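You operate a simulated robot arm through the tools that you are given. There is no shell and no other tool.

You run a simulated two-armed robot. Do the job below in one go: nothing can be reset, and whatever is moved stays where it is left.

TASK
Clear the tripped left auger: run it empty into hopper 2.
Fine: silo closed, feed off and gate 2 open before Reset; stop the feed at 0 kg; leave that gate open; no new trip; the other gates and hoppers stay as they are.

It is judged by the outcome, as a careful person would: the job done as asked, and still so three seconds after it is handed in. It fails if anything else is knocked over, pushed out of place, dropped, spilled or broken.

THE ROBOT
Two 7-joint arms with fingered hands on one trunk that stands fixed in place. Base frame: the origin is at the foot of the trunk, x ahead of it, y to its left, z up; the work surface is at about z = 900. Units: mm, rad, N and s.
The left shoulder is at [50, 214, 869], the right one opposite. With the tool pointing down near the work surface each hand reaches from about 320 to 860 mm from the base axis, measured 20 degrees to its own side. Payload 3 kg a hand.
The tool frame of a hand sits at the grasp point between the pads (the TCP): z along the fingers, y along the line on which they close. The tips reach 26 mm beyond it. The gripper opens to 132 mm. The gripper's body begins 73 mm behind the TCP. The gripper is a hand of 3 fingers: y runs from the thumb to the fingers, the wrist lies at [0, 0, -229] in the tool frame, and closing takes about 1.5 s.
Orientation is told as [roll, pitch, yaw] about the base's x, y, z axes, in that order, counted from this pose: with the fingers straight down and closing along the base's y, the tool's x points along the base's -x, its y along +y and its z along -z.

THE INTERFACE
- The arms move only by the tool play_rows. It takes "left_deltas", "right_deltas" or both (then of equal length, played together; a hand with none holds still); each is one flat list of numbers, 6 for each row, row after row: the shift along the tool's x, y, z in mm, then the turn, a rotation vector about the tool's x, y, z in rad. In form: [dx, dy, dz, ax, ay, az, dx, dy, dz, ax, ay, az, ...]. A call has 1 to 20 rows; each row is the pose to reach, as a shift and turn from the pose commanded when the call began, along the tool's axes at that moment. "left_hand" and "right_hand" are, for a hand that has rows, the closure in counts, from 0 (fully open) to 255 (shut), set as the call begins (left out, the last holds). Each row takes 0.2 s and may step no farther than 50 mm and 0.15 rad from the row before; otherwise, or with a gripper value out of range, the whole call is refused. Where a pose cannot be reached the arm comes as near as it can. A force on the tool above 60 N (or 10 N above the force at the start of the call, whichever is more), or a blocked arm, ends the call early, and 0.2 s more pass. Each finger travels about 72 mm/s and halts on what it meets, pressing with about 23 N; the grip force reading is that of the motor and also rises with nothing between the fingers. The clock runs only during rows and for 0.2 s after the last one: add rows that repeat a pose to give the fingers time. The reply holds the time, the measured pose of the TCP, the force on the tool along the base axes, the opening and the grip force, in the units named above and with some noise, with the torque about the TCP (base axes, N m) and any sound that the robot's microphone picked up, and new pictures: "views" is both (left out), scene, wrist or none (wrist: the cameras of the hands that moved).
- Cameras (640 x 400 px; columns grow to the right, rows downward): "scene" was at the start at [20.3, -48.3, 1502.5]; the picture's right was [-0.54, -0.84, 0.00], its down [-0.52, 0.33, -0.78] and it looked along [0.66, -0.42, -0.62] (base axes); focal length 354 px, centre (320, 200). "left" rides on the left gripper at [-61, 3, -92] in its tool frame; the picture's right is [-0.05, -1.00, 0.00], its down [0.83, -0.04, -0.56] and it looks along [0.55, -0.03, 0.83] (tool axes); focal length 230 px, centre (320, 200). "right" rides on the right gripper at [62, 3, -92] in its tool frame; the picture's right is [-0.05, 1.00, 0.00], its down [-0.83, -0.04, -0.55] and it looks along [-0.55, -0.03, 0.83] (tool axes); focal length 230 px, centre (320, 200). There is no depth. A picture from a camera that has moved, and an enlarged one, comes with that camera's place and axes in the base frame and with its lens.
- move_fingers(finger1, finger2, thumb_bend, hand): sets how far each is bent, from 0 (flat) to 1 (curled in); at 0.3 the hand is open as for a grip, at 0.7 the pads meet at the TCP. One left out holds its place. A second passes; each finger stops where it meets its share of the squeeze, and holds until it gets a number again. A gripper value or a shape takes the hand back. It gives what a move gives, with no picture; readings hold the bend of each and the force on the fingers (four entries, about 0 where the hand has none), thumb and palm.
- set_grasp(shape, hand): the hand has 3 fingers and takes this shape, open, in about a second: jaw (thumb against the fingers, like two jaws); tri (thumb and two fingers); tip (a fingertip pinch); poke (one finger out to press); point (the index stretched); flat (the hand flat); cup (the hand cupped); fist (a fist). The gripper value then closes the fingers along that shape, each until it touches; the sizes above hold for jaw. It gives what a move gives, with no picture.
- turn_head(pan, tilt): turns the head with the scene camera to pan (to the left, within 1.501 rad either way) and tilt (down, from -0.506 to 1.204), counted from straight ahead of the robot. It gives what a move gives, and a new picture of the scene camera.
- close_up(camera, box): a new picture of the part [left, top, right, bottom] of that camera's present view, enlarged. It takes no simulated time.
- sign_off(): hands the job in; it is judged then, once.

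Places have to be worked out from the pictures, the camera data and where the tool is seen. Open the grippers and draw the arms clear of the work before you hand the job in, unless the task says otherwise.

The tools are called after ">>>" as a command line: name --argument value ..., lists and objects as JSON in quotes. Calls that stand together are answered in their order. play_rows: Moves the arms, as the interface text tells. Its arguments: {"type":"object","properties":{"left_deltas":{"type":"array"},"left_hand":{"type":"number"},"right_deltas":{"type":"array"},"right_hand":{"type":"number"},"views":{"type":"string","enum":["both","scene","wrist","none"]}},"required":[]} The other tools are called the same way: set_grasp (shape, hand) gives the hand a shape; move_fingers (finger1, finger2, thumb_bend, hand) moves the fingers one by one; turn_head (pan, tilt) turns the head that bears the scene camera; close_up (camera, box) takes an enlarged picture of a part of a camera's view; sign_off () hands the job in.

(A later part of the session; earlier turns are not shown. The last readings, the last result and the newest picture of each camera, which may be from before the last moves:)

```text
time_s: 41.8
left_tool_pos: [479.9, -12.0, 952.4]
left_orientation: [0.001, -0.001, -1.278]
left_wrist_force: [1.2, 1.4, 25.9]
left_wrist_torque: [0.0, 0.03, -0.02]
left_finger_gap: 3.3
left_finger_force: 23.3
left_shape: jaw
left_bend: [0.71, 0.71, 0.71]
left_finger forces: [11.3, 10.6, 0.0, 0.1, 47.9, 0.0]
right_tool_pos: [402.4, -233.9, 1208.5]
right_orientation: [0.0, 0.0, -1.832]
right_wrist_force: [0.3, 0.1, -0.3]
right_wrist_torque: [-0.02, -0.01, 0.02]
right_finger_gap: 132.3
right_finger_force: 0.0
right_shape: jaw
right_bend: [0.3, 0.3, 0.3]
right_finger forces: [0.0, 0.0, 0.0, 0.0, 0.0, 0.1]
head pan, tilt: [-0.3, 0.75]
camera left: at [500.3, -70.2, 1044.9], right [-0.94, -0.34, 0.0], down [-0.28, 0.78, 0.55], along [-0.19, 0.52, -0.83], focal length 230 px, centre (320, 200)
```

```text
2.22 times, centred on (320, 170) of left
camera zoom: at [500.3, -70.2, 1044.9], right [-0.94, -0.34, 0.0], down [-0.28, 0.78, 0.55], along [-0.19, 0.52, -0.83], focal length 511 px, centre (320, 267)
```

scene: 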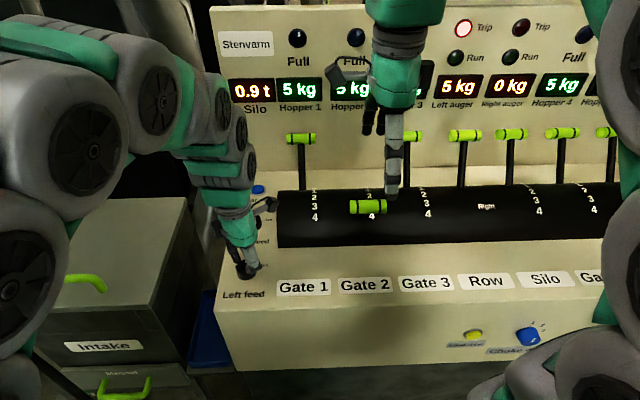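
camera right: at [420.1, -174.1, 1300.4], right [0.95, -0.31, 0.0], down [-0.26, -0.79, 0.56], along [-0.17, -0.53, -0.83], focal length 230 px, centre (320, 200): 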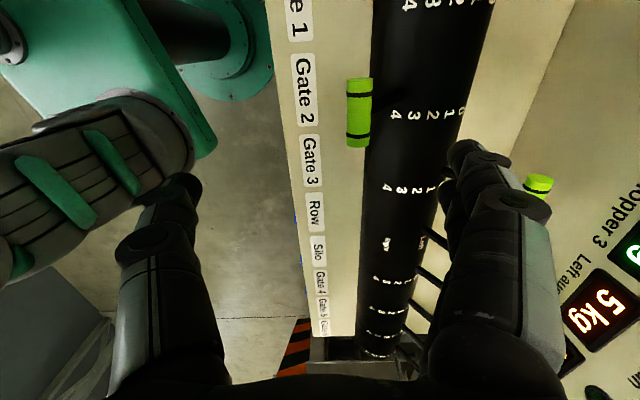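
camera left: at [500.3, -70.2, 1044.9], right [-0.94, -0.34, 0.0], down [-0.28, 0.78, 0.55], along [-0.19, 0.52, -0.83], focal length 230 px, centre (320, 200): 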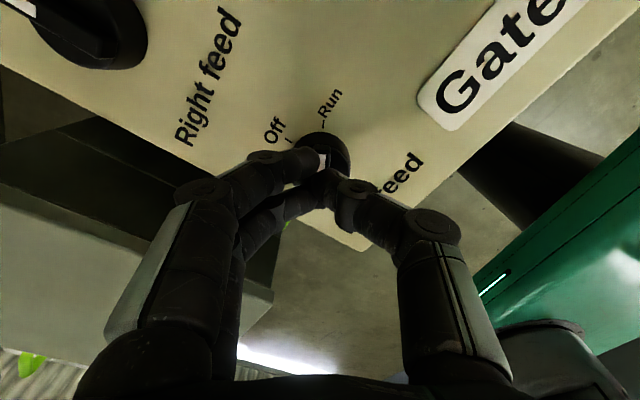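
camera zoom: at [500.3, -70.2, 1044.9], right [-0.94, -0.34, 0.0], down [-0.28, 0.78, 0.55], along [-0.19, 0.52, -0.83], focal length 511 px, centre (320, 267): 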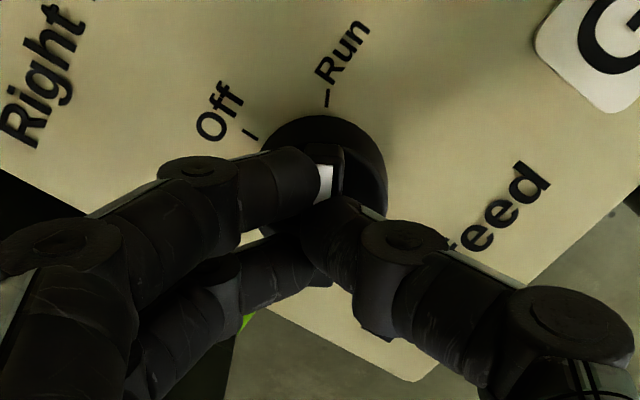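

The tips now flank the ridge but still press down on the skirt (26 N up). I raise 3 mm to relieve that load and check the grip.

>>> play_rows --left_deltas '[0, 0, -1.5, 0, 0, 0, 0, 0, -3, 0, 0, 0, 0, 0, -3, 0, 0, 0]' --views "wrist"

>>> close_up --camera "left" --box '[240, 100, 400, 230]'

>>> close_up --camera "scene" --box '[200, 210, 300, 310]'

```text
time_s: 42.6
left_tool_pos: [479.7, -11.3, 954.7]
left_orientation: [-0.001, 0.001, -1.279]
left_wrist_force: [4.7, -0.8, -4.8]
left_wrist_torque: [-0.01, -0.15, 0.0]
left_finger_gap: 1.4
left_finger_force: 23.4
left_shape: jaw
left_bend: [0.71, 0.71, 0.73]
left_finger forces: [11.3, 9.0, 0.0, 0.0, 12.3, 0.0]
right_tool_pos: [402.6, -234.0, 1208.6]
right_orientation: [-0.002, -0.001, -1.837]
right_wrist_force: [0.5, -0.6, 1.3]
right_wrist_torque: [-0.03, -0.03, 0.0]
right_finger_gap: 131.9
right_finger_force: 0.2
right_shape: jaw
right_bend: [0.3, 0.3, 0.3]
right_finger forces: [0.0, 0.1, 0.0, 0.0, 0.0, 0.0]
head pan, tilt: [-0.3, 0.75]
camera left: at [500.0, -70.3, 1046.8], right [-0.94, -0.34, 0.0], down [-0.28, 0.78, 0.56], along [-0.19, 0.52, -0.83], focal length 230 px, centre (320, 200)
```

left: 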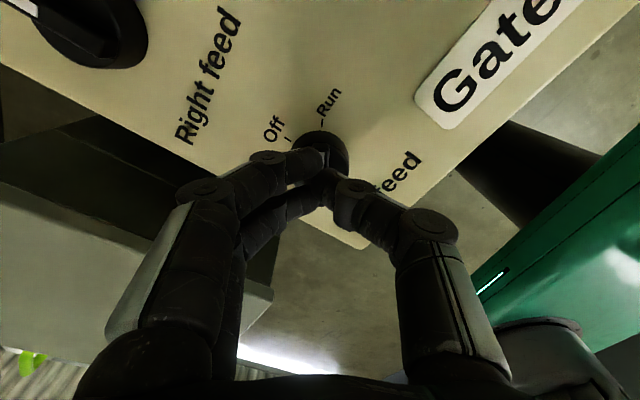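

```text
3.08 times, centred on (320, 165) of left
camera zoom: at [500.0, -70.3, 1046.8], right [-0.94, -0.34, 0.0], down [-0.28, 0.78, 0.56], along [-0.19, 0.52, -0.83], focal length 708 px, centre (320, 308)
```

zoom: 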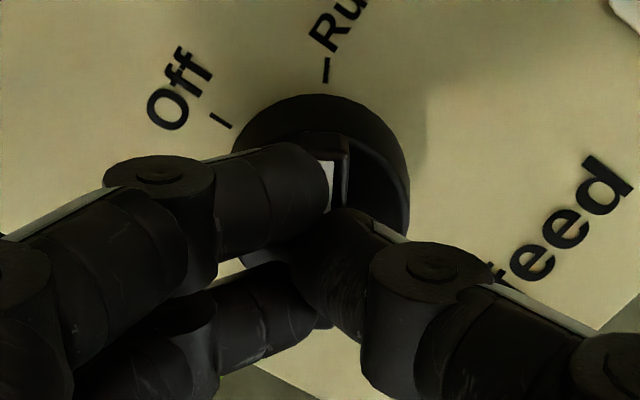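

```text
4.00 times, centred on (250, 260) of scene
camera zoom: at [27.1, -26.4, 1495.6], right [-0.3, -0.96, 0.0], down [-0.65, 0.2, -0.73], along [0.7, -0.22, -0.68], focal length 1418 px, centre (600, -40)
```

zoom: 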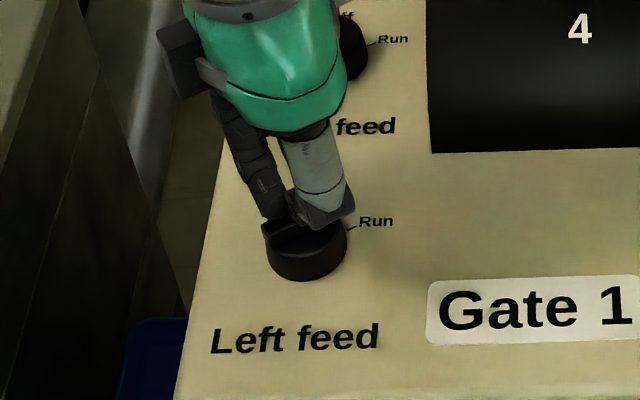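

Loads are now balanced around the ridge (~20 N vs 12 N). I try a first 0.3 rad counter‑clockwise turn and look whether the knob follows.

>>> play_rows --left_deltas '[0, 0, 0, 0, 0, -0.1, 0, 0, 0, 0, 0, -0.2, 0, 0, 0, 0, 0, -0.3, 0, 0, 0, 0, 0, -0.3]' --views "wrist"

>>> close_up --camera "left" --box '[240, 100, 400, 230]'

>>> close_up --camera "scene" --box '[200, 210, 300, 310]'

```text
time_s: 43.6
left_tool_pos: [478.9, -10.9, 954.3]
left_orientation: [0.0, 0.0, -0.977]
left_wrist_force: [2.2, 3.6, -5.3]
left_wrist_torque: [0.09, -0.09, -0.02]
left_finger_gap: 1.2
left_finger_force: 22.7
left_shape: jaw
left_bend: [0.71, 0.71, 0.73]
left_finger forces: [8.7, 8.1, 0.0, 0.0, 12.8, 0.0]
right_tool_pos: [400.7, -232.8, 1207.1]
right_orientation: [-0.001, 0.0, -1.834]
right_wrist_force: [-0.1, 0.4, -0.7]
right_wrist_torque: [-0.02, -0.01, 0.01]
right_finger_gap: 132.2
right_finger_force: 0.0
right_shape: jaw
right_bend: [0.3, 0.3, 0.3]
right_finger forces: [0.0, 0.1, 0.0, 0.1, 0.0, 0.1]
head pan, tilt: [-0.3, 0.75]
camera left: at [516.9, -61.4, 1047.2], right [-0.8, -0.6, 0.0], down [-0.5, 0.66, 0.56], along [-0.33, 0.44, -0.83], focal length 230 px, centre (320, 200)
```

left: 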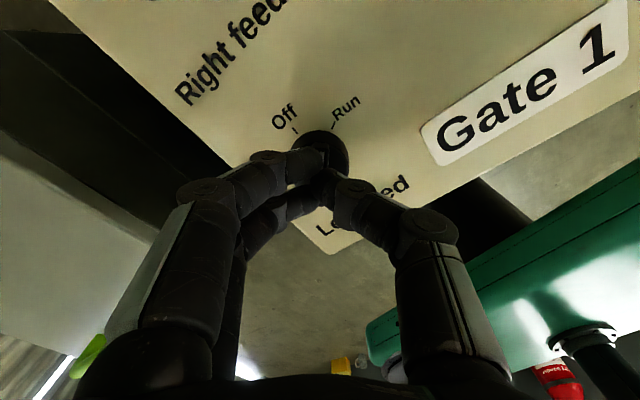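

```text
3.08 times, centred on (320, 165) of left
camera zoom: at [516.9, -61.4, 1047.2], right [-0.8, -0.6, 0.0], down [-0.5, 0.66, 0.56], along [-0.33, 0.44, -0.83], focal length 708 px, centre (320, 308)
```

zoom: 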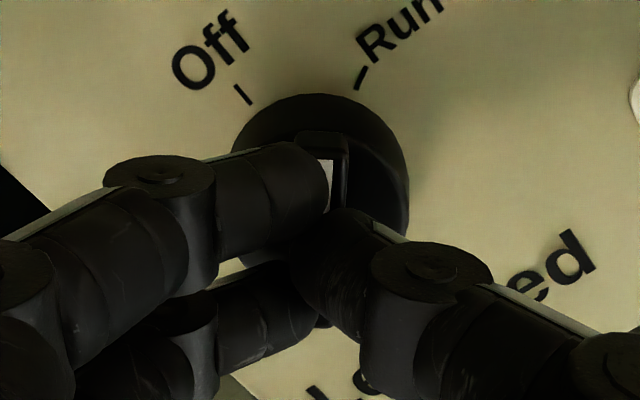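

```text
4.00 times, centred on (250, 260) of scene
camera zoom: at [27.0, -26.3, 1495.6], right [-0.3, -0.96, 0.0], down [-0.65, 0.2, -0.73], along [0.7, -0.22, -0.68], focal length 1418 px, centre (600, -40)
```

zoom: 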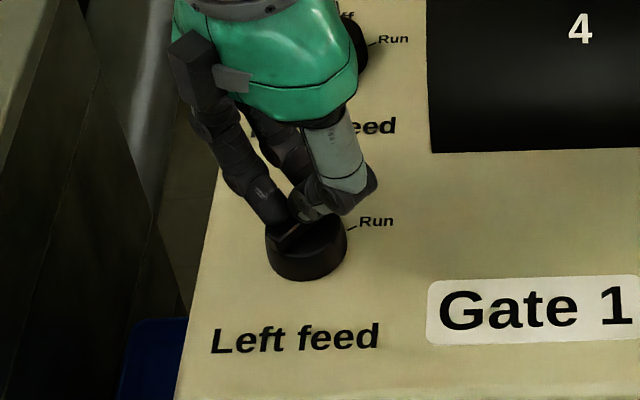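

The knob turns with the hand. I continue to the Off direction (panel-forward, hand yaw ≈ −0.265).

>>> play_rows --left_deltas '[0, 0, 0, 0, 0, -0.12, 0, 0, 0, 0, 0, -0.24, 0, 0, 0, 0, 0, -0.36, 0, 0, 0, 0, 0, -0.48, 0, 0, 0, 0, 0, -0.6, 0, 0, 0, 0, 0, -0.71, 0, 0, 0, 0, 0, -0.71]' --views "both"

>>> close_up --camera "left" --box '[240, 100, 400, 230]'

>>> close_up --camera "scene" --box '[200, 210, 300, 310]'

```text
time_s: 45.2
left_tool_pos: [480.5, -10.4, 956.4]
left_orientation: [0.0, -0.003, -0.268]
left_wrist_force: [14.7, 7.8, 5.7]
left_wrist_torque: [0.3, -0.4, -0.05]
left_finger_gap: 0.8
left_finger_force: 23.0
left_shape: jaw
left_bend: [0.71, 0.71, 0.73]
left_finger forces: [14.3, 12.6, 0.0, 0.0, 11.6, 0.0]
right_tool_pos: [401.8, -233.2, 1207.1]
right_orientation: [-0.001, -0.001, -1.834]
right_wrist_force: [0.0, 1.0, 0.0]
right_wrist_torque: [0.0, -0.01, 0.03]
right_finger_gap: 131.9
right_finger_force: 0.0
right_shape: jaw
right_bend: [0.3, 0.3, 0.3]
right_finger forces: [0.0, 0.0, 0.1, 0.0, 0.0, 0.0]
head pan, tilt: [-0.3, 0.75]
camera left: at [540.6, -25.1, 1047.4], right [-0.21, -0.98, 0.0], down [-0.81, 0.18, 0.55], along [-0.54, 0.12, -0.83], focal length 230 px, centre (320, 200)
```

scene: 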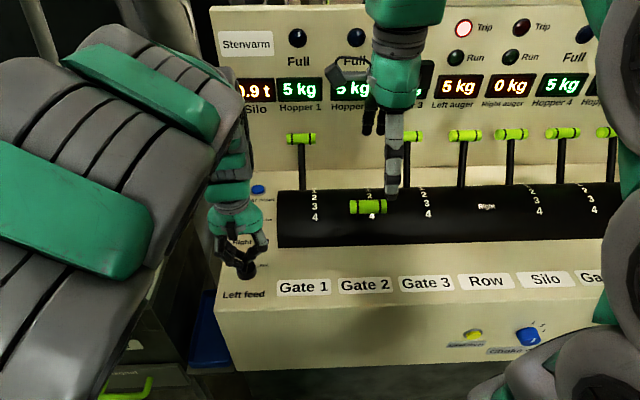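
left: 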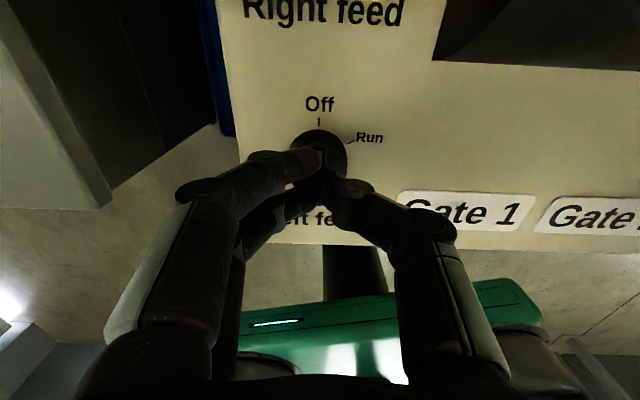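

```text
3.08 times, centred on (320, 165) of left
camera zoom: at [540.6, -25.1, 1047.4], right [-0.21, -0.98, 0.0], down [-0.81, 0.18, 0.55], along [-0.54, 0.12, -0.83], focal length 708 px, centre (320, 308)
```

zoom: 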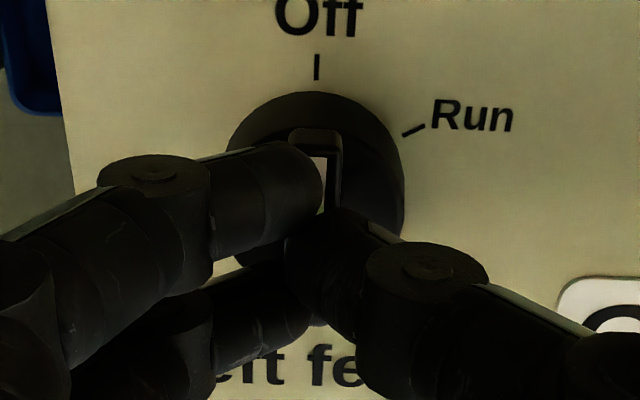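

```text
4.00 times, centred on (250, 260) of scene
camera zoom: at [27.2, -26.3, 1495.6], right [-0.3, -0.96, 0.0], down [-0.65, 0.2, -0.73], along [0.7, -0.22, -0.68], focal length 1418 px, centre (600, -40)
```

zoom: 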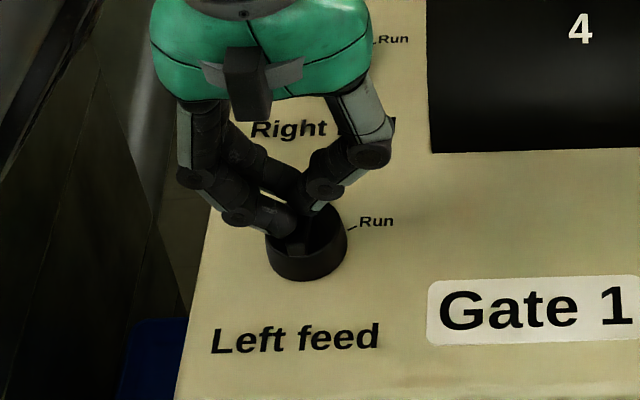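

The pointer now faces Off. I open the hand, rise, and verify the knob.

>>> play_rows --left_deltas '[0, 0, 0, 0, 0, 0, 0, 0, 0, 0, 0, 0, 0, 0, 0, 0, 0, 0, 0, 0, 0, 0, 0, 0, 0, 0, -20, 0, 0, 0, 0, 0, -50, 0, 0, 0, 0, 0, -80, 0, 0, 0, 0, 0, -80, 0, 0, 0]' --left_hand 0 --views "both"

>>> close_up --camera "left" --box '[220, 80, 420, 260]'

```text
time_s: 47.0
left_tool_pos: [480.1, -12.3, 1037.0]
left_orientation: [-0.001, 0.002, -0.269]
left_wrist_force: [-0.4, 0.3, 0.4]
left_wrist_torque: [0.03, 0.03, 0.03]
left_finger_gap: 132.0
left_finger_force: 0.1
left_shape: jaw
left_bend: [0.3, 0.3, 0.3]
left_finger forces: [0.0, 0.0, 0.0, 0.0, 0.0, 0.0]
right_tool_pos: [402.1, -234.0, 1208.5]
right_orientation: [0.0, 0.0, -1.835]
right_wrist_force: [-0.5, 0.0, 0.5]
right_wrist_torque: [-0.01, 0.04, -0.03]
right_finger_gap: 131.9
right_finger_force: 0.1
right_shape: jaw
right_bend: [0.3, 0.3, 0.3]
right_finger forces: [0.1, 0.0, 0.1, 0.0, 0.0, 0.1]
head pan, tilt: [-0.3, 0.75]
camera left: at [539.7, -26.1, 1127.9], right [-0.22, -0.98, 0.0], down [-0.81, 0.18, 0.56], along [-0.54, 0.12, -0.83], focal length 230 px, centre (320, 200)
```

scene: 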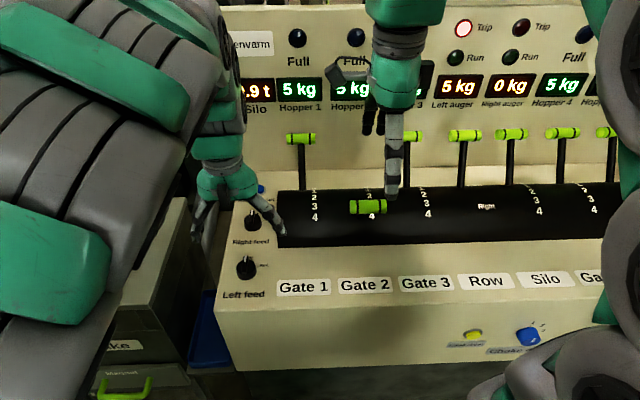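
left: 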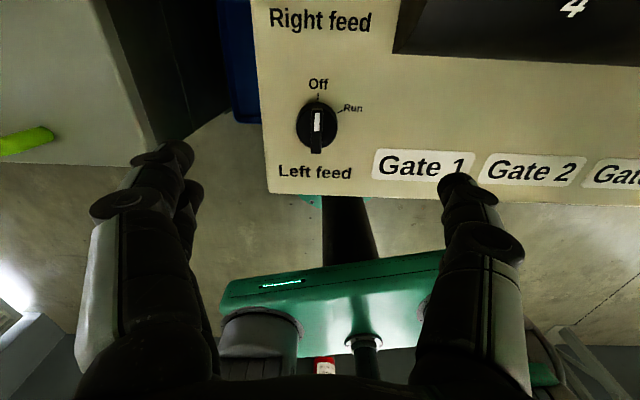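

```text
2.22 times, centred on (320, 170) of left
camera zoom: at [539.7, -26.1, 1127.9], right [-0.22, -0.98, 0.0], down [-0.81, 0.18, 0.56], along [-0.54, 0.12, -0.83], focal length 511 px, centre (320, 267)
```

zoom: 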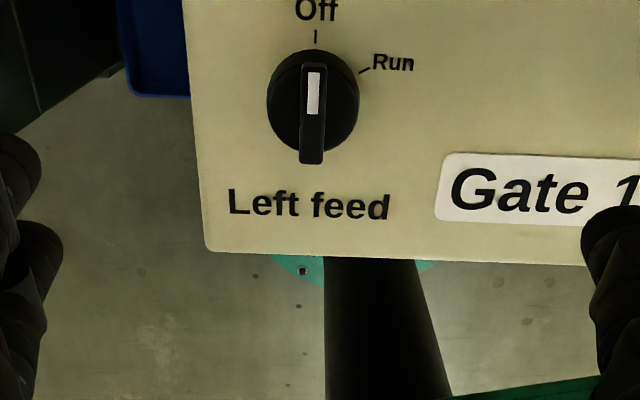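

Left feed reads Off. Next is the blue Auger reset button, ≈(714,−77,907). I try the "point" shape on the left hand for a single pressing finger.

>>> set_grasp --hand "left" --shape "point"

>>> close_up --camera "left" --box '[0, 0, 640, 400]'

>>> close_up --camera "scene" --box '[160, 100, 340, 260]'

```text
time_s: 47.9
left_tool_pos: [480.0, -11.9, 1035.4]
left_orientation: [0.0, -0.001, -0.269]
left_wrist_force: [-0.2, -0.7, 0.5]
left_wrist_torque: [-0.01, -0.01, -0.01]
left_finger_gap: 0.0
left_finger_force: 0.0
left_shape: point
left_bend: [0.14, 1.0, 0.49]
left_finger forces: [0.0, 0.0, 0.1, 0.0, 0.1, 0.0]
right_tool_pos: [402.3, -232.2, 1208.2]
right_orientation: [0.0, 0.0, -1.835]
right_wrist_force: [0.3, 0.3, -0.2]
right_wrist_torque: [-0.02, 0.02, 0.0]
right_finger_gap: 132.3
right_finger_force: 0.1
right_shape: jaw
right_bend: [0.3, 0.3, 0.3]
right_finger forces: [0.0, 0.0, 0.0, 0.1, 0.1, 0.0]
head pan, tilt: [-0.3, 0.75]
```

```text
1.00 times, centred on (320, 200) of left (not enlarged: the box is as wide or as high as the picture)
camera zoom: at [539.7, -26.2, 1127.9], right [-0.22, -0.98, 0.0], down [-0.81, 0.18, 0.56], along [-0.54, 0.12, -0.83], focal length 230 px, centre (320, 200)
```

zoom: 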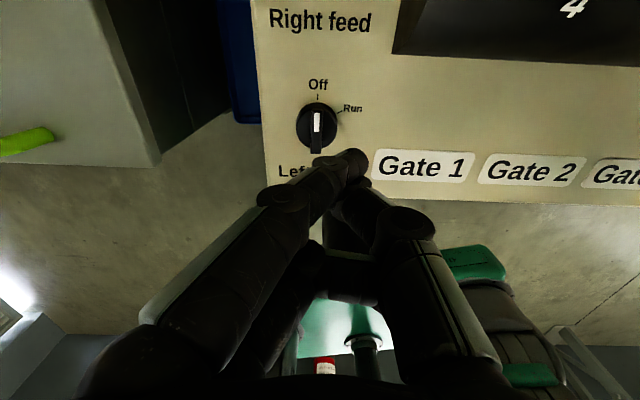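

```text
2.50 times, centred on (250, 180) of scene
camera zoom: at [27.0, -26.4, 1495.6], right [-0.3, -0.96, 0.0], down [-0.65, 0.2, -0.73], along [0.7, -0.22, -0.68], focal length 886 px, centre (495, 250)
```

zoom: 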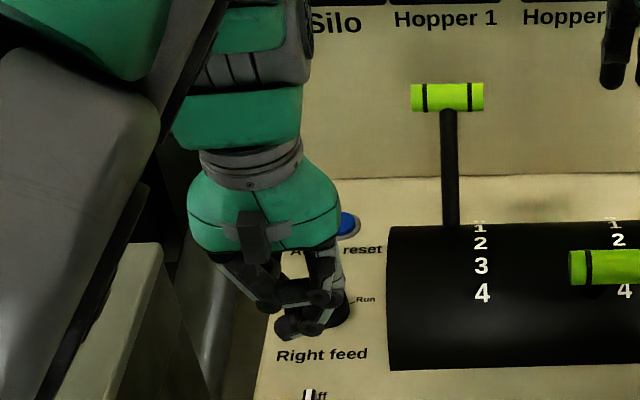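

"Point" leaves the tip at an uncertain place; a closed jaw has a known tip (26 mm beyond the TCP) and the button is ~32 mm wide. I return to jaw, close it while moving, and tilt the fingers forward 0.5 rad so the hand camera stays clear of the wall.

>>> set_grasp --hand "left" --shape "jaw"

>>> play_rows --left_deltas '[0, 0, -20, 0, 0, 0, 0, 0, -40, 0, 0, 0, 0, 0, -50, 0, 0, 0, -30, 0, -50, 0, -0.1, 0, -70, 0, -50, 0, -0.2, 0, -110, 0, -50, 0, -0.3, 0, -150, -1, -50, 0, -0.4, 0, -190, -2, -30, 0, -0.5, 0, -230, -2, -10, 0, -0.5, 0, -230, -2, -10, 0, -0.5, 0]' --left_hand 255 --views "both"

>>> close_up --camera "scene" --box '[180, 60, 380, 260]'

```text
time_s: 48.8
left_tool_pos: [479.9, -11.5, 1035.1]
left_orientation: [0.0, -0.001, -0.268]
left_wrist_force: [-0.4, 0.4, 0.3]
left_wrist_torque: [-0.01, -0.01, 0.01]
left_finger_gap: 94.8
left_finger_force: 0.0
left_shape: jaw
left_bend: [0.3, 0.79, 0.3]
left_finger forces: [0.0, 0.0, 0.1, 0.0, 0.0, 0.0]
right_tool_pos: [401.3, -232.4, 1208.0]
right_orientation: [0.0, 0.0, -1.835]
right_wrist_force: [0.0, -0.7, 0.8]
right_wrist_torque: [-0.01, 0.0, -0.02]
right_finger_gap: 132.0
right_finger_force: 0.1
right_shape: jaw
right_bend: [0.3, 0.3, 0.3]
right_finger forces: [0.0, 0.0, 0.1, 0.0, 0.0, 0.0]
head pan, tilt: [-0.3, 0.75]
```

```text
time_s: 51.0
left_tool_pos: [700.6, -76.1, 1044.4]
left_orientation: [0.0, -0.499, -0.27]
left_wrist_force: [-0.1, -0.7, -0.4]
left_wrist_torque: [0.0, 0.0, -0.01]
left_finger_gap: 0.0
left_finger_force: 23.0
left_shape: jaw
left_bend: [0.63, 0.75, 0.66]
left_finger forces: [0.0, 0.0, 0.1, 0.1, 0.0, 0.1]
right_tool_pos: [401.8, -232.6, 1208.6]
right_orientation: [0.001, 0.0, -1.836]
right_wrist_force: [-0.3, -0.1, 0.1]
right_wrist_torque: [0.01, -0.02, 0.04]
right_finger_gap: 132.1
right_finger_force: 0.0
right_shape: jaw
right_bend: [0.3, 0.3, 0.3]
right_finger forces: [0.0, 0.0, 0.1, 0.0, 0.0, 0.0]
head pan, tilt: [-0.3, 0.75]
camera left: at [710.6, -76.2, 1155.2], right [-0.22, -0.97, 0.02], down [-0.97, 0.22, 0.09], along [-0.09, 0.0, -1.0], focal length 230 px, centre (320, 200)
```

scene: 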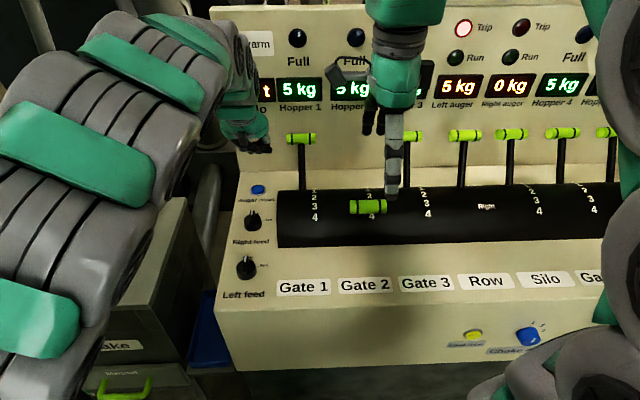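
left: 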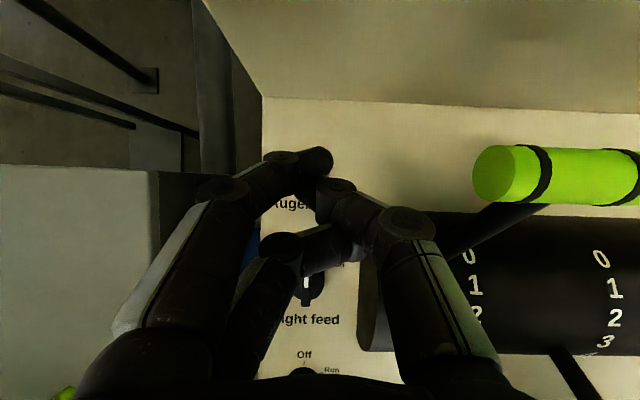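

```text
2.00 times, centred on (280, 160) of scene
camera zoom: at [27.0, -26.4, 1495.6], right [-0.3, -0.96, 0.0], down [-0.65, 0.2, -0.73], along [0.7, -0.22, -0.68], focal length 709 px, centre (400, 280)
```

zoom: 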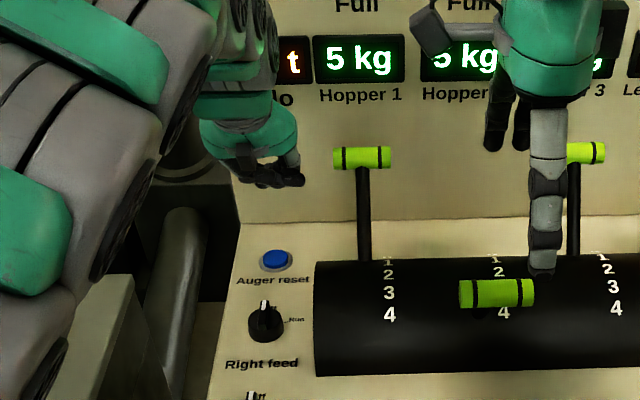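

The tips hang right over the button (it projects exactly behind them). I go straight down 100 mm first, slightly toward the operator, then check.

>>> play_rows --left_deltas '[14.6, 1, 20.6, 0, 0, 0, 26.6, 2, 42.5, 0, 0, 0, 38.5, 2, 64.5, 0, 0, 0, 48, 2, 82, 0, 0, 0, 48, 2, 82, 0, 0, 0]' --views "both"

>>> close_up --camera "scene" --box '[200, 120, 320, 240]'

>>> close_up --camera "left" --box '[220, 100, 420, 260]'

```text
time_s: 52.2
left_tool_pos: [698.5, -72.2, 950.2]
left_orientation: [0.0, -0.5, -0.269]
left_wrist_force: [-0.1, 0.8, -0.2]
left_wrist_torque: [0.0, -0.02, -0.01]
left_finger_gap: 0.0
left_finger_force: 22.9
left_shape: jaw
left_bend: [0.63, 0.75, 0.66]
left_finger forces: [0.0, 0.0, 0.1, 0.0, 0.0, 0.1]
right_tool_pos: [401.9, -232.8, 1208.8]
right_orientation: [-0.001, 0.001, -1.834]
right_wrist_force: [-0.7, 0.7, -1.1]
right_wrist_torque: [0.02, -0.02, 0.0]
right_finger_gap: 132.0
right_finger_force: 0.1
right_shape: jaw
right_bend: [0.3, 0.3, 0.3]
right_finger forces: [0.0, 0.0, 0.0, 0.1, 0.0, 0.0]
head pan, tilt: [-0.3, 0.75]
camera left: at [709.2, -72.2, 1060.9], right [-0.22, -0.97, 0.02], down [-0.97, 0.22, 0.09], along [-0.09, 0.0, -1.0], focal length 230 px, centre (320, 200)
```

scene: 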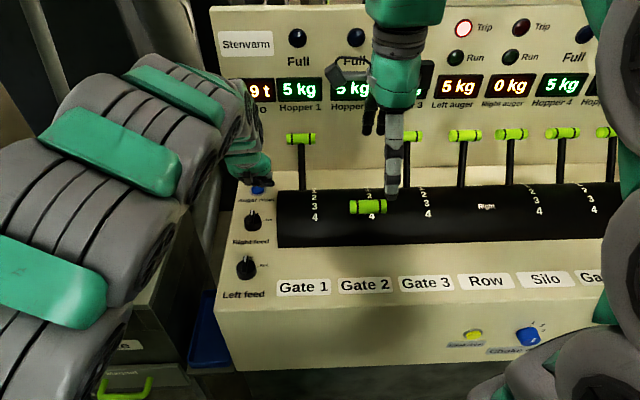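
left: 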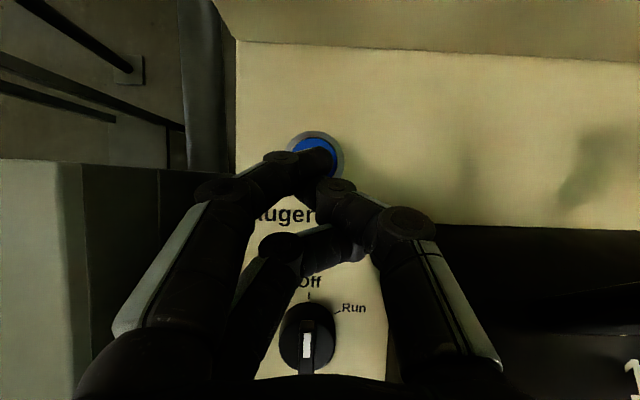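

```text
3.33 times, centred on (260, 180) of scene
camera zoom: at [27.0, -26.4, 1495.6], right [-0.3, -0.96, 0.0], down [-0.65, 0.2, -0.73], along [0.7, -0.22, -0.68], focal length 1182 px, centre (520, 267)
```

zoom: 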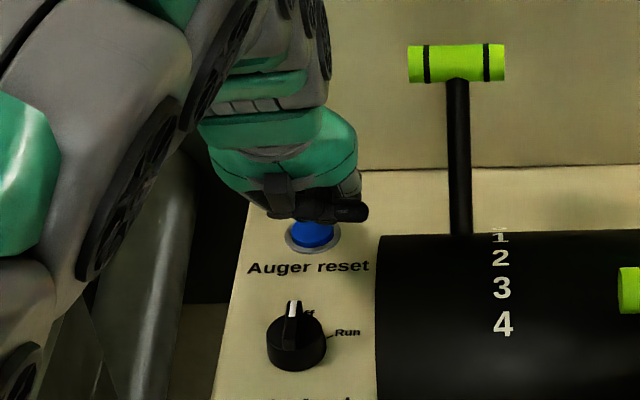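

```text
2.50 times, centred on (320, 180) of left
camera zoom: at [709.2, -72.2, 1060.9], right [-0.22, -0.97, 0.02], down [-0.97, 0.22, 0.09], along [-0.09, 0.0, -1.0], focal length 575 px, centre (320, 250)
```

zoom: 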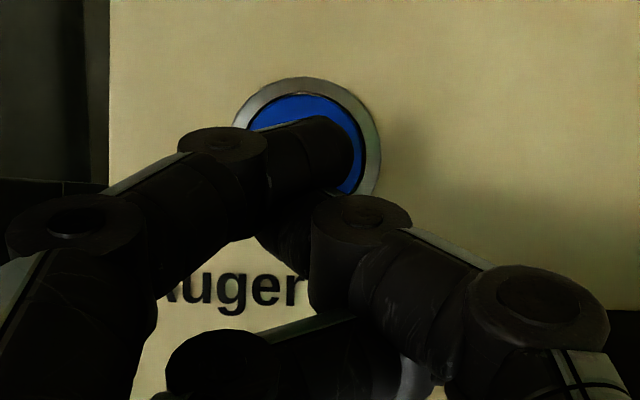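

The button centre works out to about (721,−74.5), slightly beyond the thumb tip, so I shift 7 mm forward and 3 mm left, then lower in small steps.

>>> play_rows --left_deltas '[-6.1, 3, 3.4, 0, 0, 0, -2.3, 3, 10.4, 0, 0, 0, -0.4, 3, 13.9, 0, 0, 0, 0.6, 3, 15.7, 0, 0, 0, 1.6, 3, 17.5, 0, 0, 0, 2.5, 3, 19.2, 0, 0, 0]' --views "both"

>>> close_up --camera "scene" --box '[200, 120, 320, 240]'

>>> close_up --camera "left" --box '[220, 100, 420, 260]'

```text
time_s: 53.6
left_tool_pos: [706.1, -70.7, 931.4]
left_orientation: [0.0, -0.5, -0.269]
left_wrist_force: [0.4, 0.2, 0.0]
left_wrist_torque: [0.0, -0.02, 0.03]
left_finger_gap: 0.1
left_finger_force: 23.3
left_shape: jaw
left_bend: [0.63, 0.75, 0.66]
left_finger forces: [0.1, 0.1, 0.1, 0.0, 0.1, 0.0]
right_tool_pos: [402.1, -233.4, 1209.4]
right_orientation: [0.0, -0.001, -1.835]
right_wrist_force: [-0.1, -0.2, -0.6]
right_wrist_torque: [0.01, -0.01, 0.0]
right_finger_gap: 132.0
right_finger_force: 0.0
right_shape: jaw
right_bend: [0.3, 0.3, 0.3]
right_finger forces: [0.0, 0.0, 0.0, 0.0, 0.1, 0.0]
head pan, tilt: [-0.3, 0.75]
camera left: at [716.3, -70.9, 1042.6], right [-0.22, -0.97, 0.02], down [-0.97, 0.22, 0.09], along [-0.09, 0.0, -1.0], focal length 230 px, centre (320, 200)
```

scene: 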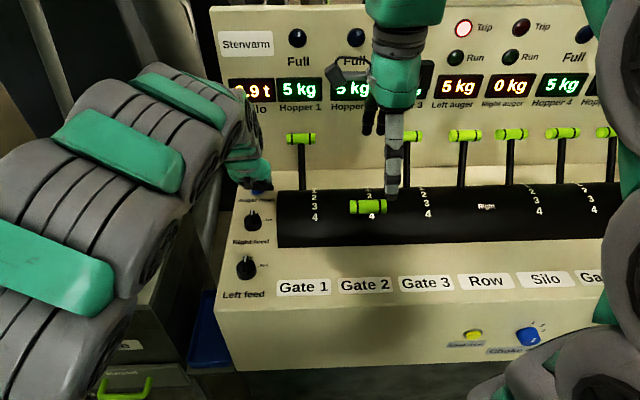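
left: 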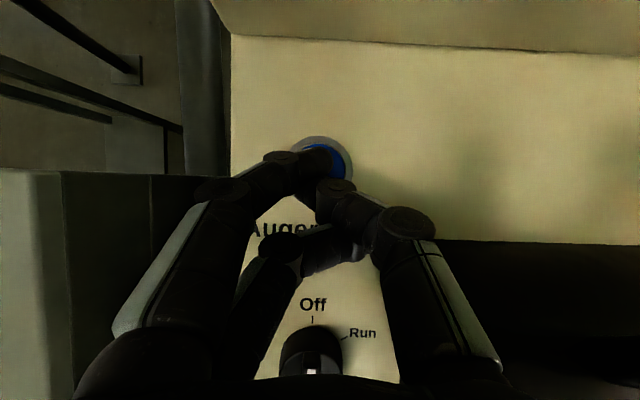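

```text
3.33 times, centred on (260, 180) of scene
camera zoom: at [27.0, -26.4, 1495.6], right [-0.3, -0.96, 0.0], down [-0.65, 0.2, -0.73], along [0.7, -0.22, -0.68], focal length 1182 px, centre (520, 267)
```

zoom: 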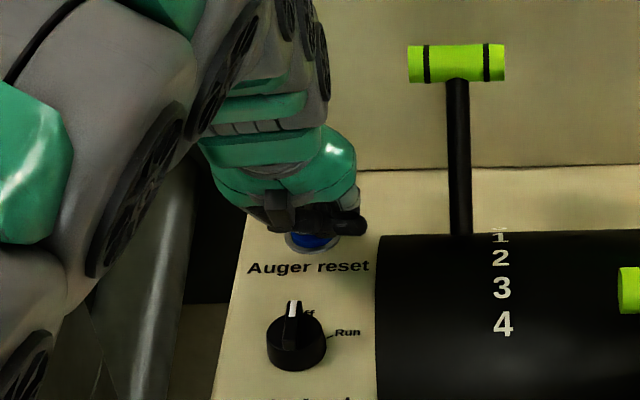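

```text
2.50 times, centred on (320, 180) of left
camera zoom: at [716.3, -70.9, 1042.6], right [-0.22, -0.97, 0.02], down [-0.97, 0.22, 0.09], along [-0.09, 0.0, -1.0], focal length 575 px, centre (320, 250)
```

zoom: 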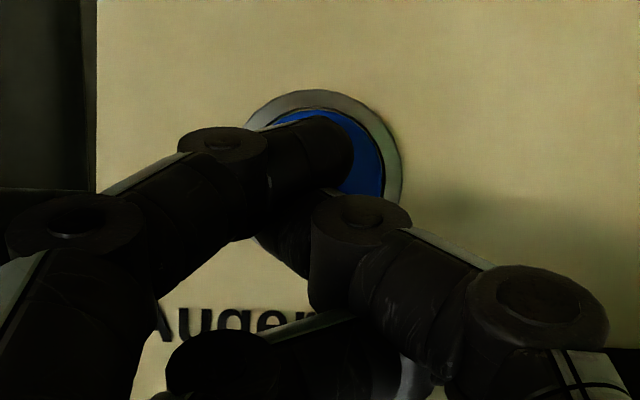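

Well centred and no contact yet. I continue down in 2 mm steps.

>>> play_rows --left_deltas '[1, 0, 1.8, 0, 0, 0, 1.9, 0, 3.5, 0, 0, 0, 2.9, 0, 5.3, 0, 0, 0, 3.8, 0, 7, 0, 0, 0]' --views "scene"

```text
time_s: 54.6
left_tool_pos: [704.7, -71.6, 924.1]
left_orientation: [0.0, -0.503, -0.269]
left_wrist_force: [2.0, -1.7, 10.2]
left_wrist_torque: [0.01, -0.15, -0.02]
left_finger_gap: 0.2
left_finger_force: 22.9
left_shape: jaw
left_bend: [0.63, 0.75, 0.67]
left_finger forces: [0.0, 0.0, 0.0, 0.0, 0.1, 0.0]
right_tool_pos: [402.1, -234.4, 1208.5]
right_orientation: [-0.001, 0.001, -1.838]
right_wrist_force: [0.2, 0.1, 0.4]
right_wrist_torque: [0.06, -0.01, -0.02]
right_finger_gap: 132.0
right_finger_force: 0.2
right_shape: jaw
right_bend: [0.3, 0.3, 0.3]
right_finger forces: [0.0, 0.0, 0.1, 0.0, 0.1, 0.1]
head pan, tilt: [-0.3, 0.75]
heard: click
```

scene: 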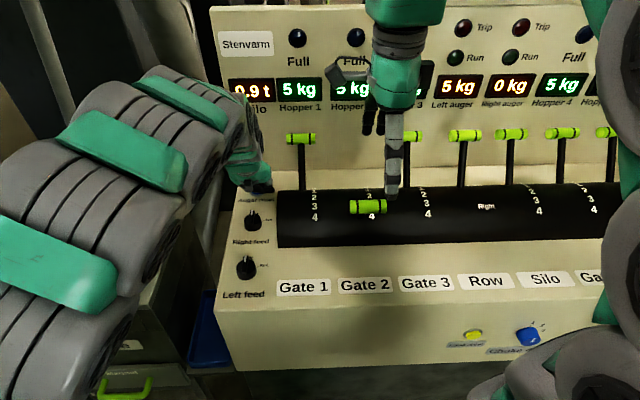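

A click, and the Trip lamp is out: reset succeeded. I lift straight up and carry the left hand back over the left feed knob, upright again.

>>> play_rows --left_deltas '[-16.8, 0, -30.7, 0, 0, 0, -35.9, 0, -65.9, 0, 0, 0, -57.5, 0, -105.4, 0, 0, 0, -22.4, 0, -124.6, 0, 0.1, 0, 12.7, 0, -143.8, 0, 0.2, 0, 47.9, 0, -162.9, 0, 0.3, 0, 83, 0, -182, 0, 0.4, 0, 118.1, 0, -201.2, 0, 0.5, 0, 146.2, 0, -216.5, 0, 0.5, 0, 146.2, 0, -216.5, 0, 0.5, 0]' --views "none"

>>> play_rows --left_deltas '[0, 0, 0, 0, 0, 0, 0, 0, 0, 0, 0, 0, 0, 0, 0, 0, 0, 0, 0, 0, 0, 0, 0, 0, 0, 0, 0, 0, 0, 0, 0, 0, 0, 0, 0, 0]' --left_hand 0 --views "both"

>>> close_up --camera "left" --box '[220, 80, 420, 260]'

>>> close_up --camera "scene" --box '[220, 0, 640, 250]'

```text
time_s: 56.8
left_tool_pos: [483.2, -7.6, 1043.7]
left_orientation: [0.0, 0.002, -0.27]
left_wrist_force: [-0.6, 0.2, 0.9]
left_wrist_torque: [0.01, 0.01, 0.01]
left_finger_gap: 0.0
left_finger_force: 22.8
left_shape: jaw
left_bend: [0.63, 0.75, 0.66]
left_finger forces: [0.0, 0.1, 0.0, 0.1, 0.0, 0.0]
right_tool_pos: [401.9, -232.5, 1208.3]
right_orientation: [0.0, -0.001, -1.834]
right_wrist_force: [0.7, -0.9, 0.2]
right_wrist_torque: [0.01, 0.02, 0.03]
right_finger_gap: 131.9
right_finger_force: 0.1
right_shape: jaw
right_bend: [0.3, 0.3, 0.3]
right_finger forces: [0.1, 0.0, 0.0, 0.1, 0.0, 0.0]
head pan, tilt: [-0.3, 0.75]
```

```text
time_s: 58.2
left_tool_pos: [485.1, -7.9, 1044.5]
left_orientation: [0.0, -0.001, -0.268]
left_wrist_force: [-1.1, 0.5, 0.4]
left_wrist_torque: [0.0, -0.01, -0.02]
left_finger_gap: 131.9
left_finger_force: 0.0
left_shape: jaw
left_bend: [0.3, 0.3, 0.3]
left_finger forces: [0.0, 0.0, 0.0, 0.1, 0.0, 0.0]
right_tool_pos: [401.0, -232.5, 1208.2]
right_orientation: [-0.001, 0.0, -1.834]
right_wrist_force: [-0.8, -0.5, -0.4]
right_wrist_torque: [0.01, 0.02, 0.02]
right_finger_gap: 131.7
right_finger_force: 0.1
right_shape: jaw
right_bend: [0.3, 0.3, 0.3]
right_finger forces: [0.1, 0.0, 0.1, 0.0, 0.0, 0.0]
head pan, tilt: [-0.3, 0.75]
camera left: at [544.2, -21.9, 1135.5], right [-0.22, -0.98, 0.0], down [-0.81, 0.18, 0.56], along [-0.54, 0.12, -0.83], focal length 230 px, centre (320, 200)
```

scene: 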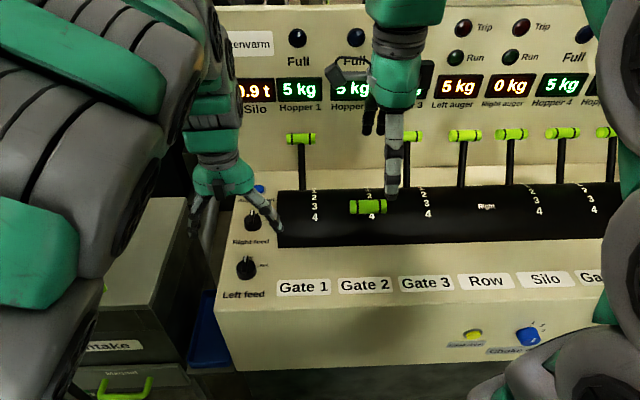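
left: 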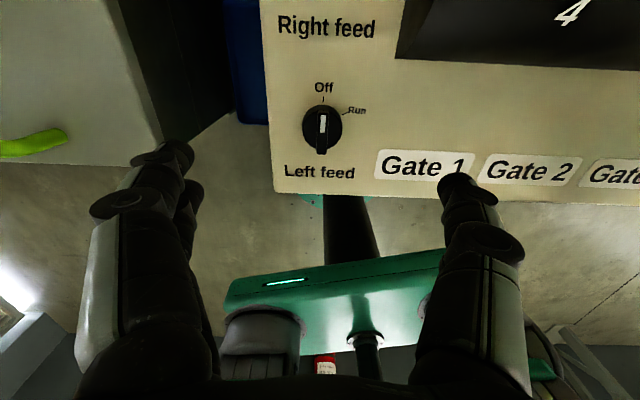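

```text
2.22 times, centred on (320, 170) of left
camera zoom: at [544.2, -21.9, 1135.5], right [-0.22, -0.98, 0.0], down [-0.81, 0.18, 0.56], along [-0.54, 0.12, -0.83], focal length 511 px, centre (320, 267)
```

zoom: 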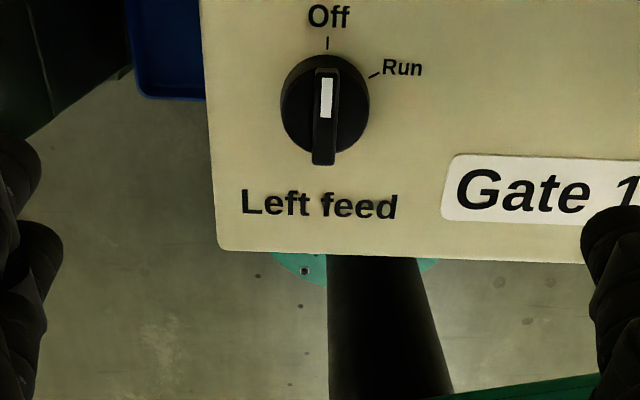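

```text
1.52 times, centred on (430, 125) of scene
camera zoom: at [27.0, -26.4, 1495.6], right [-0.3, -0.96, 0.0], down [-0.65, 0.2, -0.73], along [0.7, -0.22, -0.68], focal length 540 px, centre (152, 314)
```

zoom: 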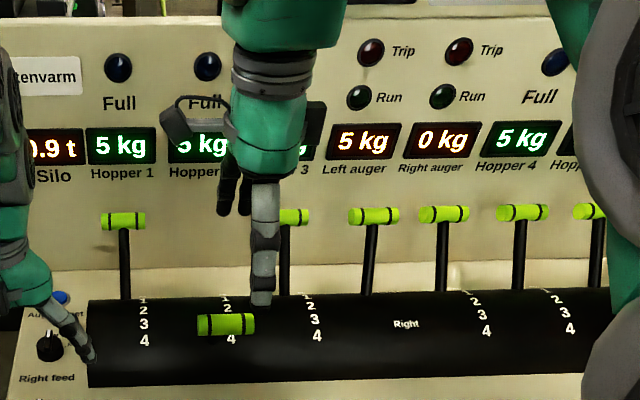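

All as before, silo 0, knob Off, no trip. I shift the right hand back a little to uncover Hopper 2's display, and lower the left hand over the knob to the earlier grip pose (z≈955).

>>> play_rows --left_deltas '[2.8, -4.9, 20, 0, 0, 0, 2.8, -4.9, 45, 0, 0, 0, 2.8, -4.9, 70, 0, 0, 0, 2.8, -4.9, 89, 0, 0, 0, 2.8, -4.9, 89, 0, 0, 0]' --right_deltas '[0, -25, 0, 0, 0, 0, 0, -50, 0, 0, 0, 0, 0, -75, 0, 0, 0, 0, 0, -100, 0, 0, 0, 0, 0, -100, 0, 0, 0, 0]' --left_hand 0 --views "both"

>>> close_up --camera "left" --box '[220, 80, 420, 260]'

```text
time_s: 59.4
left_tool_pos: [481.5, -12.4, 953.4]
left_orientation: [-0.001, 0.001, -0.27]
left_wrist_force: [-0.5, -0.3, -0.4]
left_wrist_torque: [0.01, 0.02, -0.01]
left_finger_gap: 132.2
left_finger_force: 0.0
left_shape: jaw
left_bend: [0.3, 0.3, 0.3]
left_finger forces: [0.0, 0.0, 0.1, 0.1, 0.1, 0.0]
right_tool_pos: [305.4, -208.6, 1207.4]
right_orientation: [0.0, 0.0, -1.834]
right_wrist_force: [-0.5, 0.2, -0.1]
right_wrist_torque: [0.01, 0.02, -0.01]
right_finger_gap: 132.1
right_finger_force: 0.1
right_shape: jaw
right_bend: [0.3, 0.3, 0.3]
right_finger forces: [0.1, 0.0, 0.0, 0.0, 0.0, 0.0]
head pan, tilt: [-0.3, 0.75]
camera right: at [324.2, -149.5, 1300.3], right [0.95, -0.31, 0.0], down [-0.26, -0.79, 0.56], along [-0.17, -0.53, -0.83], focal length 230 px, centre (320, 200)
camera left: at [539.3, -26.6, 1046.9], right [-0.22, -0.98, 0.0], down [-0.81, 0.18, 0.55], along [-0.54, 0.12, -0.83], focal length 230 px, centre (320, 200)
```

scene: 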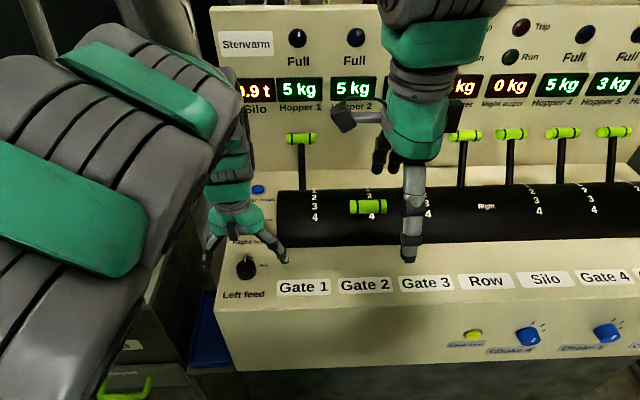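
right: 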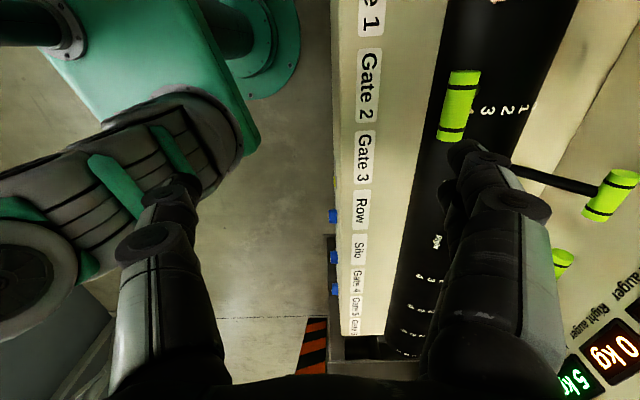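
left: 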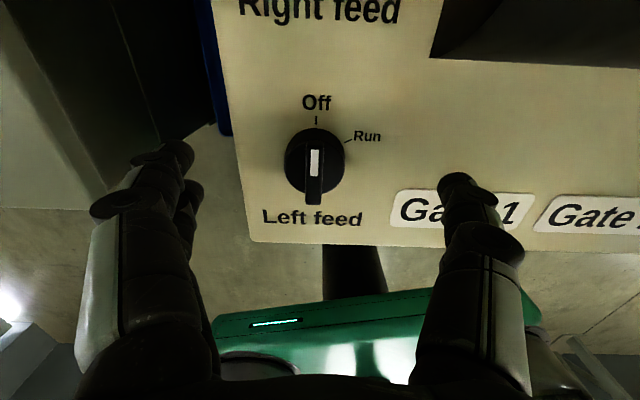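

```text
2.22 times, centred on (320, 170) of left
camera zoom: at [539.3, -26.6, 1046.9], right [-0.22, -0.98, 0.0], down [-0.81, 0.18, 0.55], along [-0.54, 0.12, -0.83], focal length 511 px, centre (320, 267)
```

zoom: 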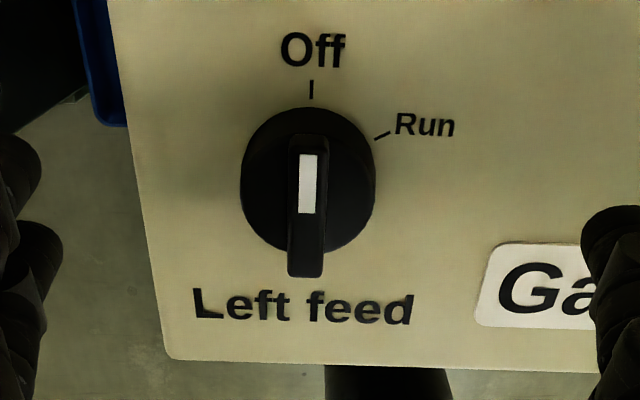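

The knob sits 3 mm left of centre, so I adjust; the right wrist now hides the Left auger display, so I shift that hand 130 mm to the right. Then close the left hand on the ridge.

>>> play_rows --left_deltas '[0, 3, 0, 0, 0, 0, 0, 3, 0, 0, 0, 0, 0, 3, 0, 0, 0, 0, 0, 3, 0, 0, 0, 0, 0, 3, 0, 0, 0, 0]' --right_deltas '[-32, 0, 0, 0, 0, 0, -65, 0, 0, 0, 0, 0, -98, 0, 0, 0, 0, 0, -130, 0, 0, 0, 0, 0, -130, 0, 0, 0, 0, 0]' --views "scene"

>>> play_rows --left_deltas '[0, 0, 0, 0, 0, 0, 0, 0, 0, 0, 0, 0, 0, 0, 0, 0, 0, 0, 0, 0, 0, 0, 0, 0, 0, 0, 0, 0, 0, 0, 0, 0, 0, 0, 0, 0, 0, 0, 0, 0, 0, 0, 0, 0, 0, 0, 0, 0]' --left_hand 255 --views "wrist"

>>> close_up --camera "left" --box '[240, 100, 400, 230]'

```text
time_s: 60.6
left_tool_pos: [479.2, -9.9, 953.8]
left_orientation: [0.001, 0.0, -0.271]
left_wrist_force: [0.3, -0.1, 0.2]
left_wrist_torque: [0.01, 0.02, 0.01]
left_finger_gap: 132.0
left_finger_force: 0.0
left_shape: jaw
left_bend: [0.3, 0.3, 0.3]
left_finger forces: [0.1, 0.0, 0.0, 0.0, 0.1, 0.0]
right_tool_pos: [271.2, -332.1, 1209.2]
right_orientation: [0.0, 0.0, -1.835]
right_wrist_force: [0.5, -0.3, -0.8]
right_wrist_torque: [0.01, -0.02, -0.01]
right_finger_gap: 132.3
right_finger_force: 0.0
right_shape: jaw
right_bend: [0.3, 0.3, 0.3]
right_finger forces: [0.1, 0.1, 0.0, 0.0, 0.1, 0.1]
head pan, tilt: [-0.3, 0.75]
```

scene: 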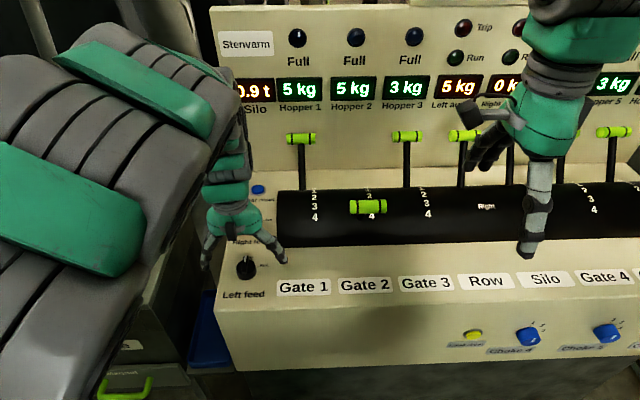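

```text
time_s: 62.4
left_tool_pos: [480.5, -8.2, 955.1]
left_orientation: [-0.001, -0.002, -0.267]
left_wrist_force: [0.6, 8.1, 18.3]
left_wrist_torque: [0.31, -0.03, 0.0]
left_finger_gap: 0.5
left_finger_force: 23.3
left_shape: jaw
left_bend: [0.71, 0.71, 0.72]
left_finger forces: [16.3, 17.7, 0.1, 0.0, 17.6, 0.0]
right_tool_pos: [272.3, -332.6, 1208.2]
right_orientation: [0.001, 0.001, -1.836]
right_wrist_force: [-0.2, 0.9, 0.1]
right_wrist_torque: [-0.01, 0.01, 0.0]
right_finger_gap: 131.9
right_finger_force: 0.0
right_shape: jaw
right_bend: [0.3, 0.3, 0.3]
right_finger forces: [0.0, 0.1, 0.2, 0.0, 0.0, 0.0]
head pan, tilt: [-0.3, 0.75]
camera left: at [539.8, -23.3, 1047.5], right [-0.22, -0.98, 0.0], down [-0.81, 0.18, 0.55], along [-0.54, 0.12, -0.83], focal length 230 px, centre (320, 200)
```

left: 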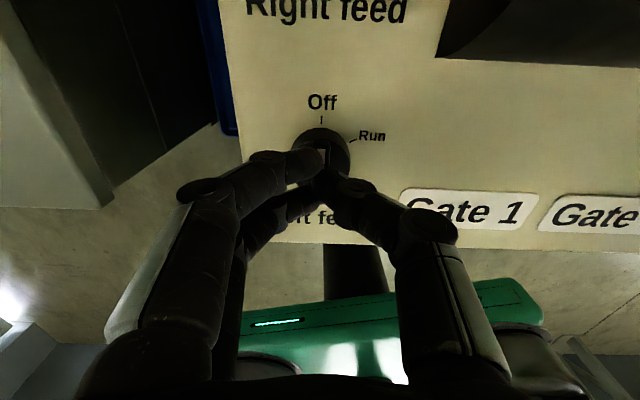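

```text
3.08 times, centred on (320, 165) of left
camera zoom: at [539.8, -23.3, 1047.5], right [-0.22, -0.98, 0.0], down [-0.81, 0.18, 0.55], along [-0.54, 0.12, -0.83], focal length 708 px, centre (320, 308)
```

zoom: 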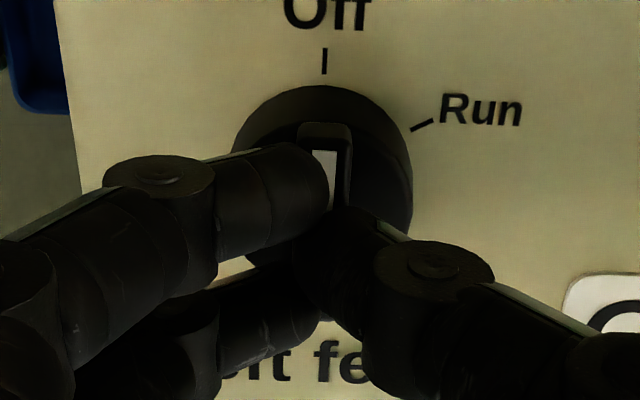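

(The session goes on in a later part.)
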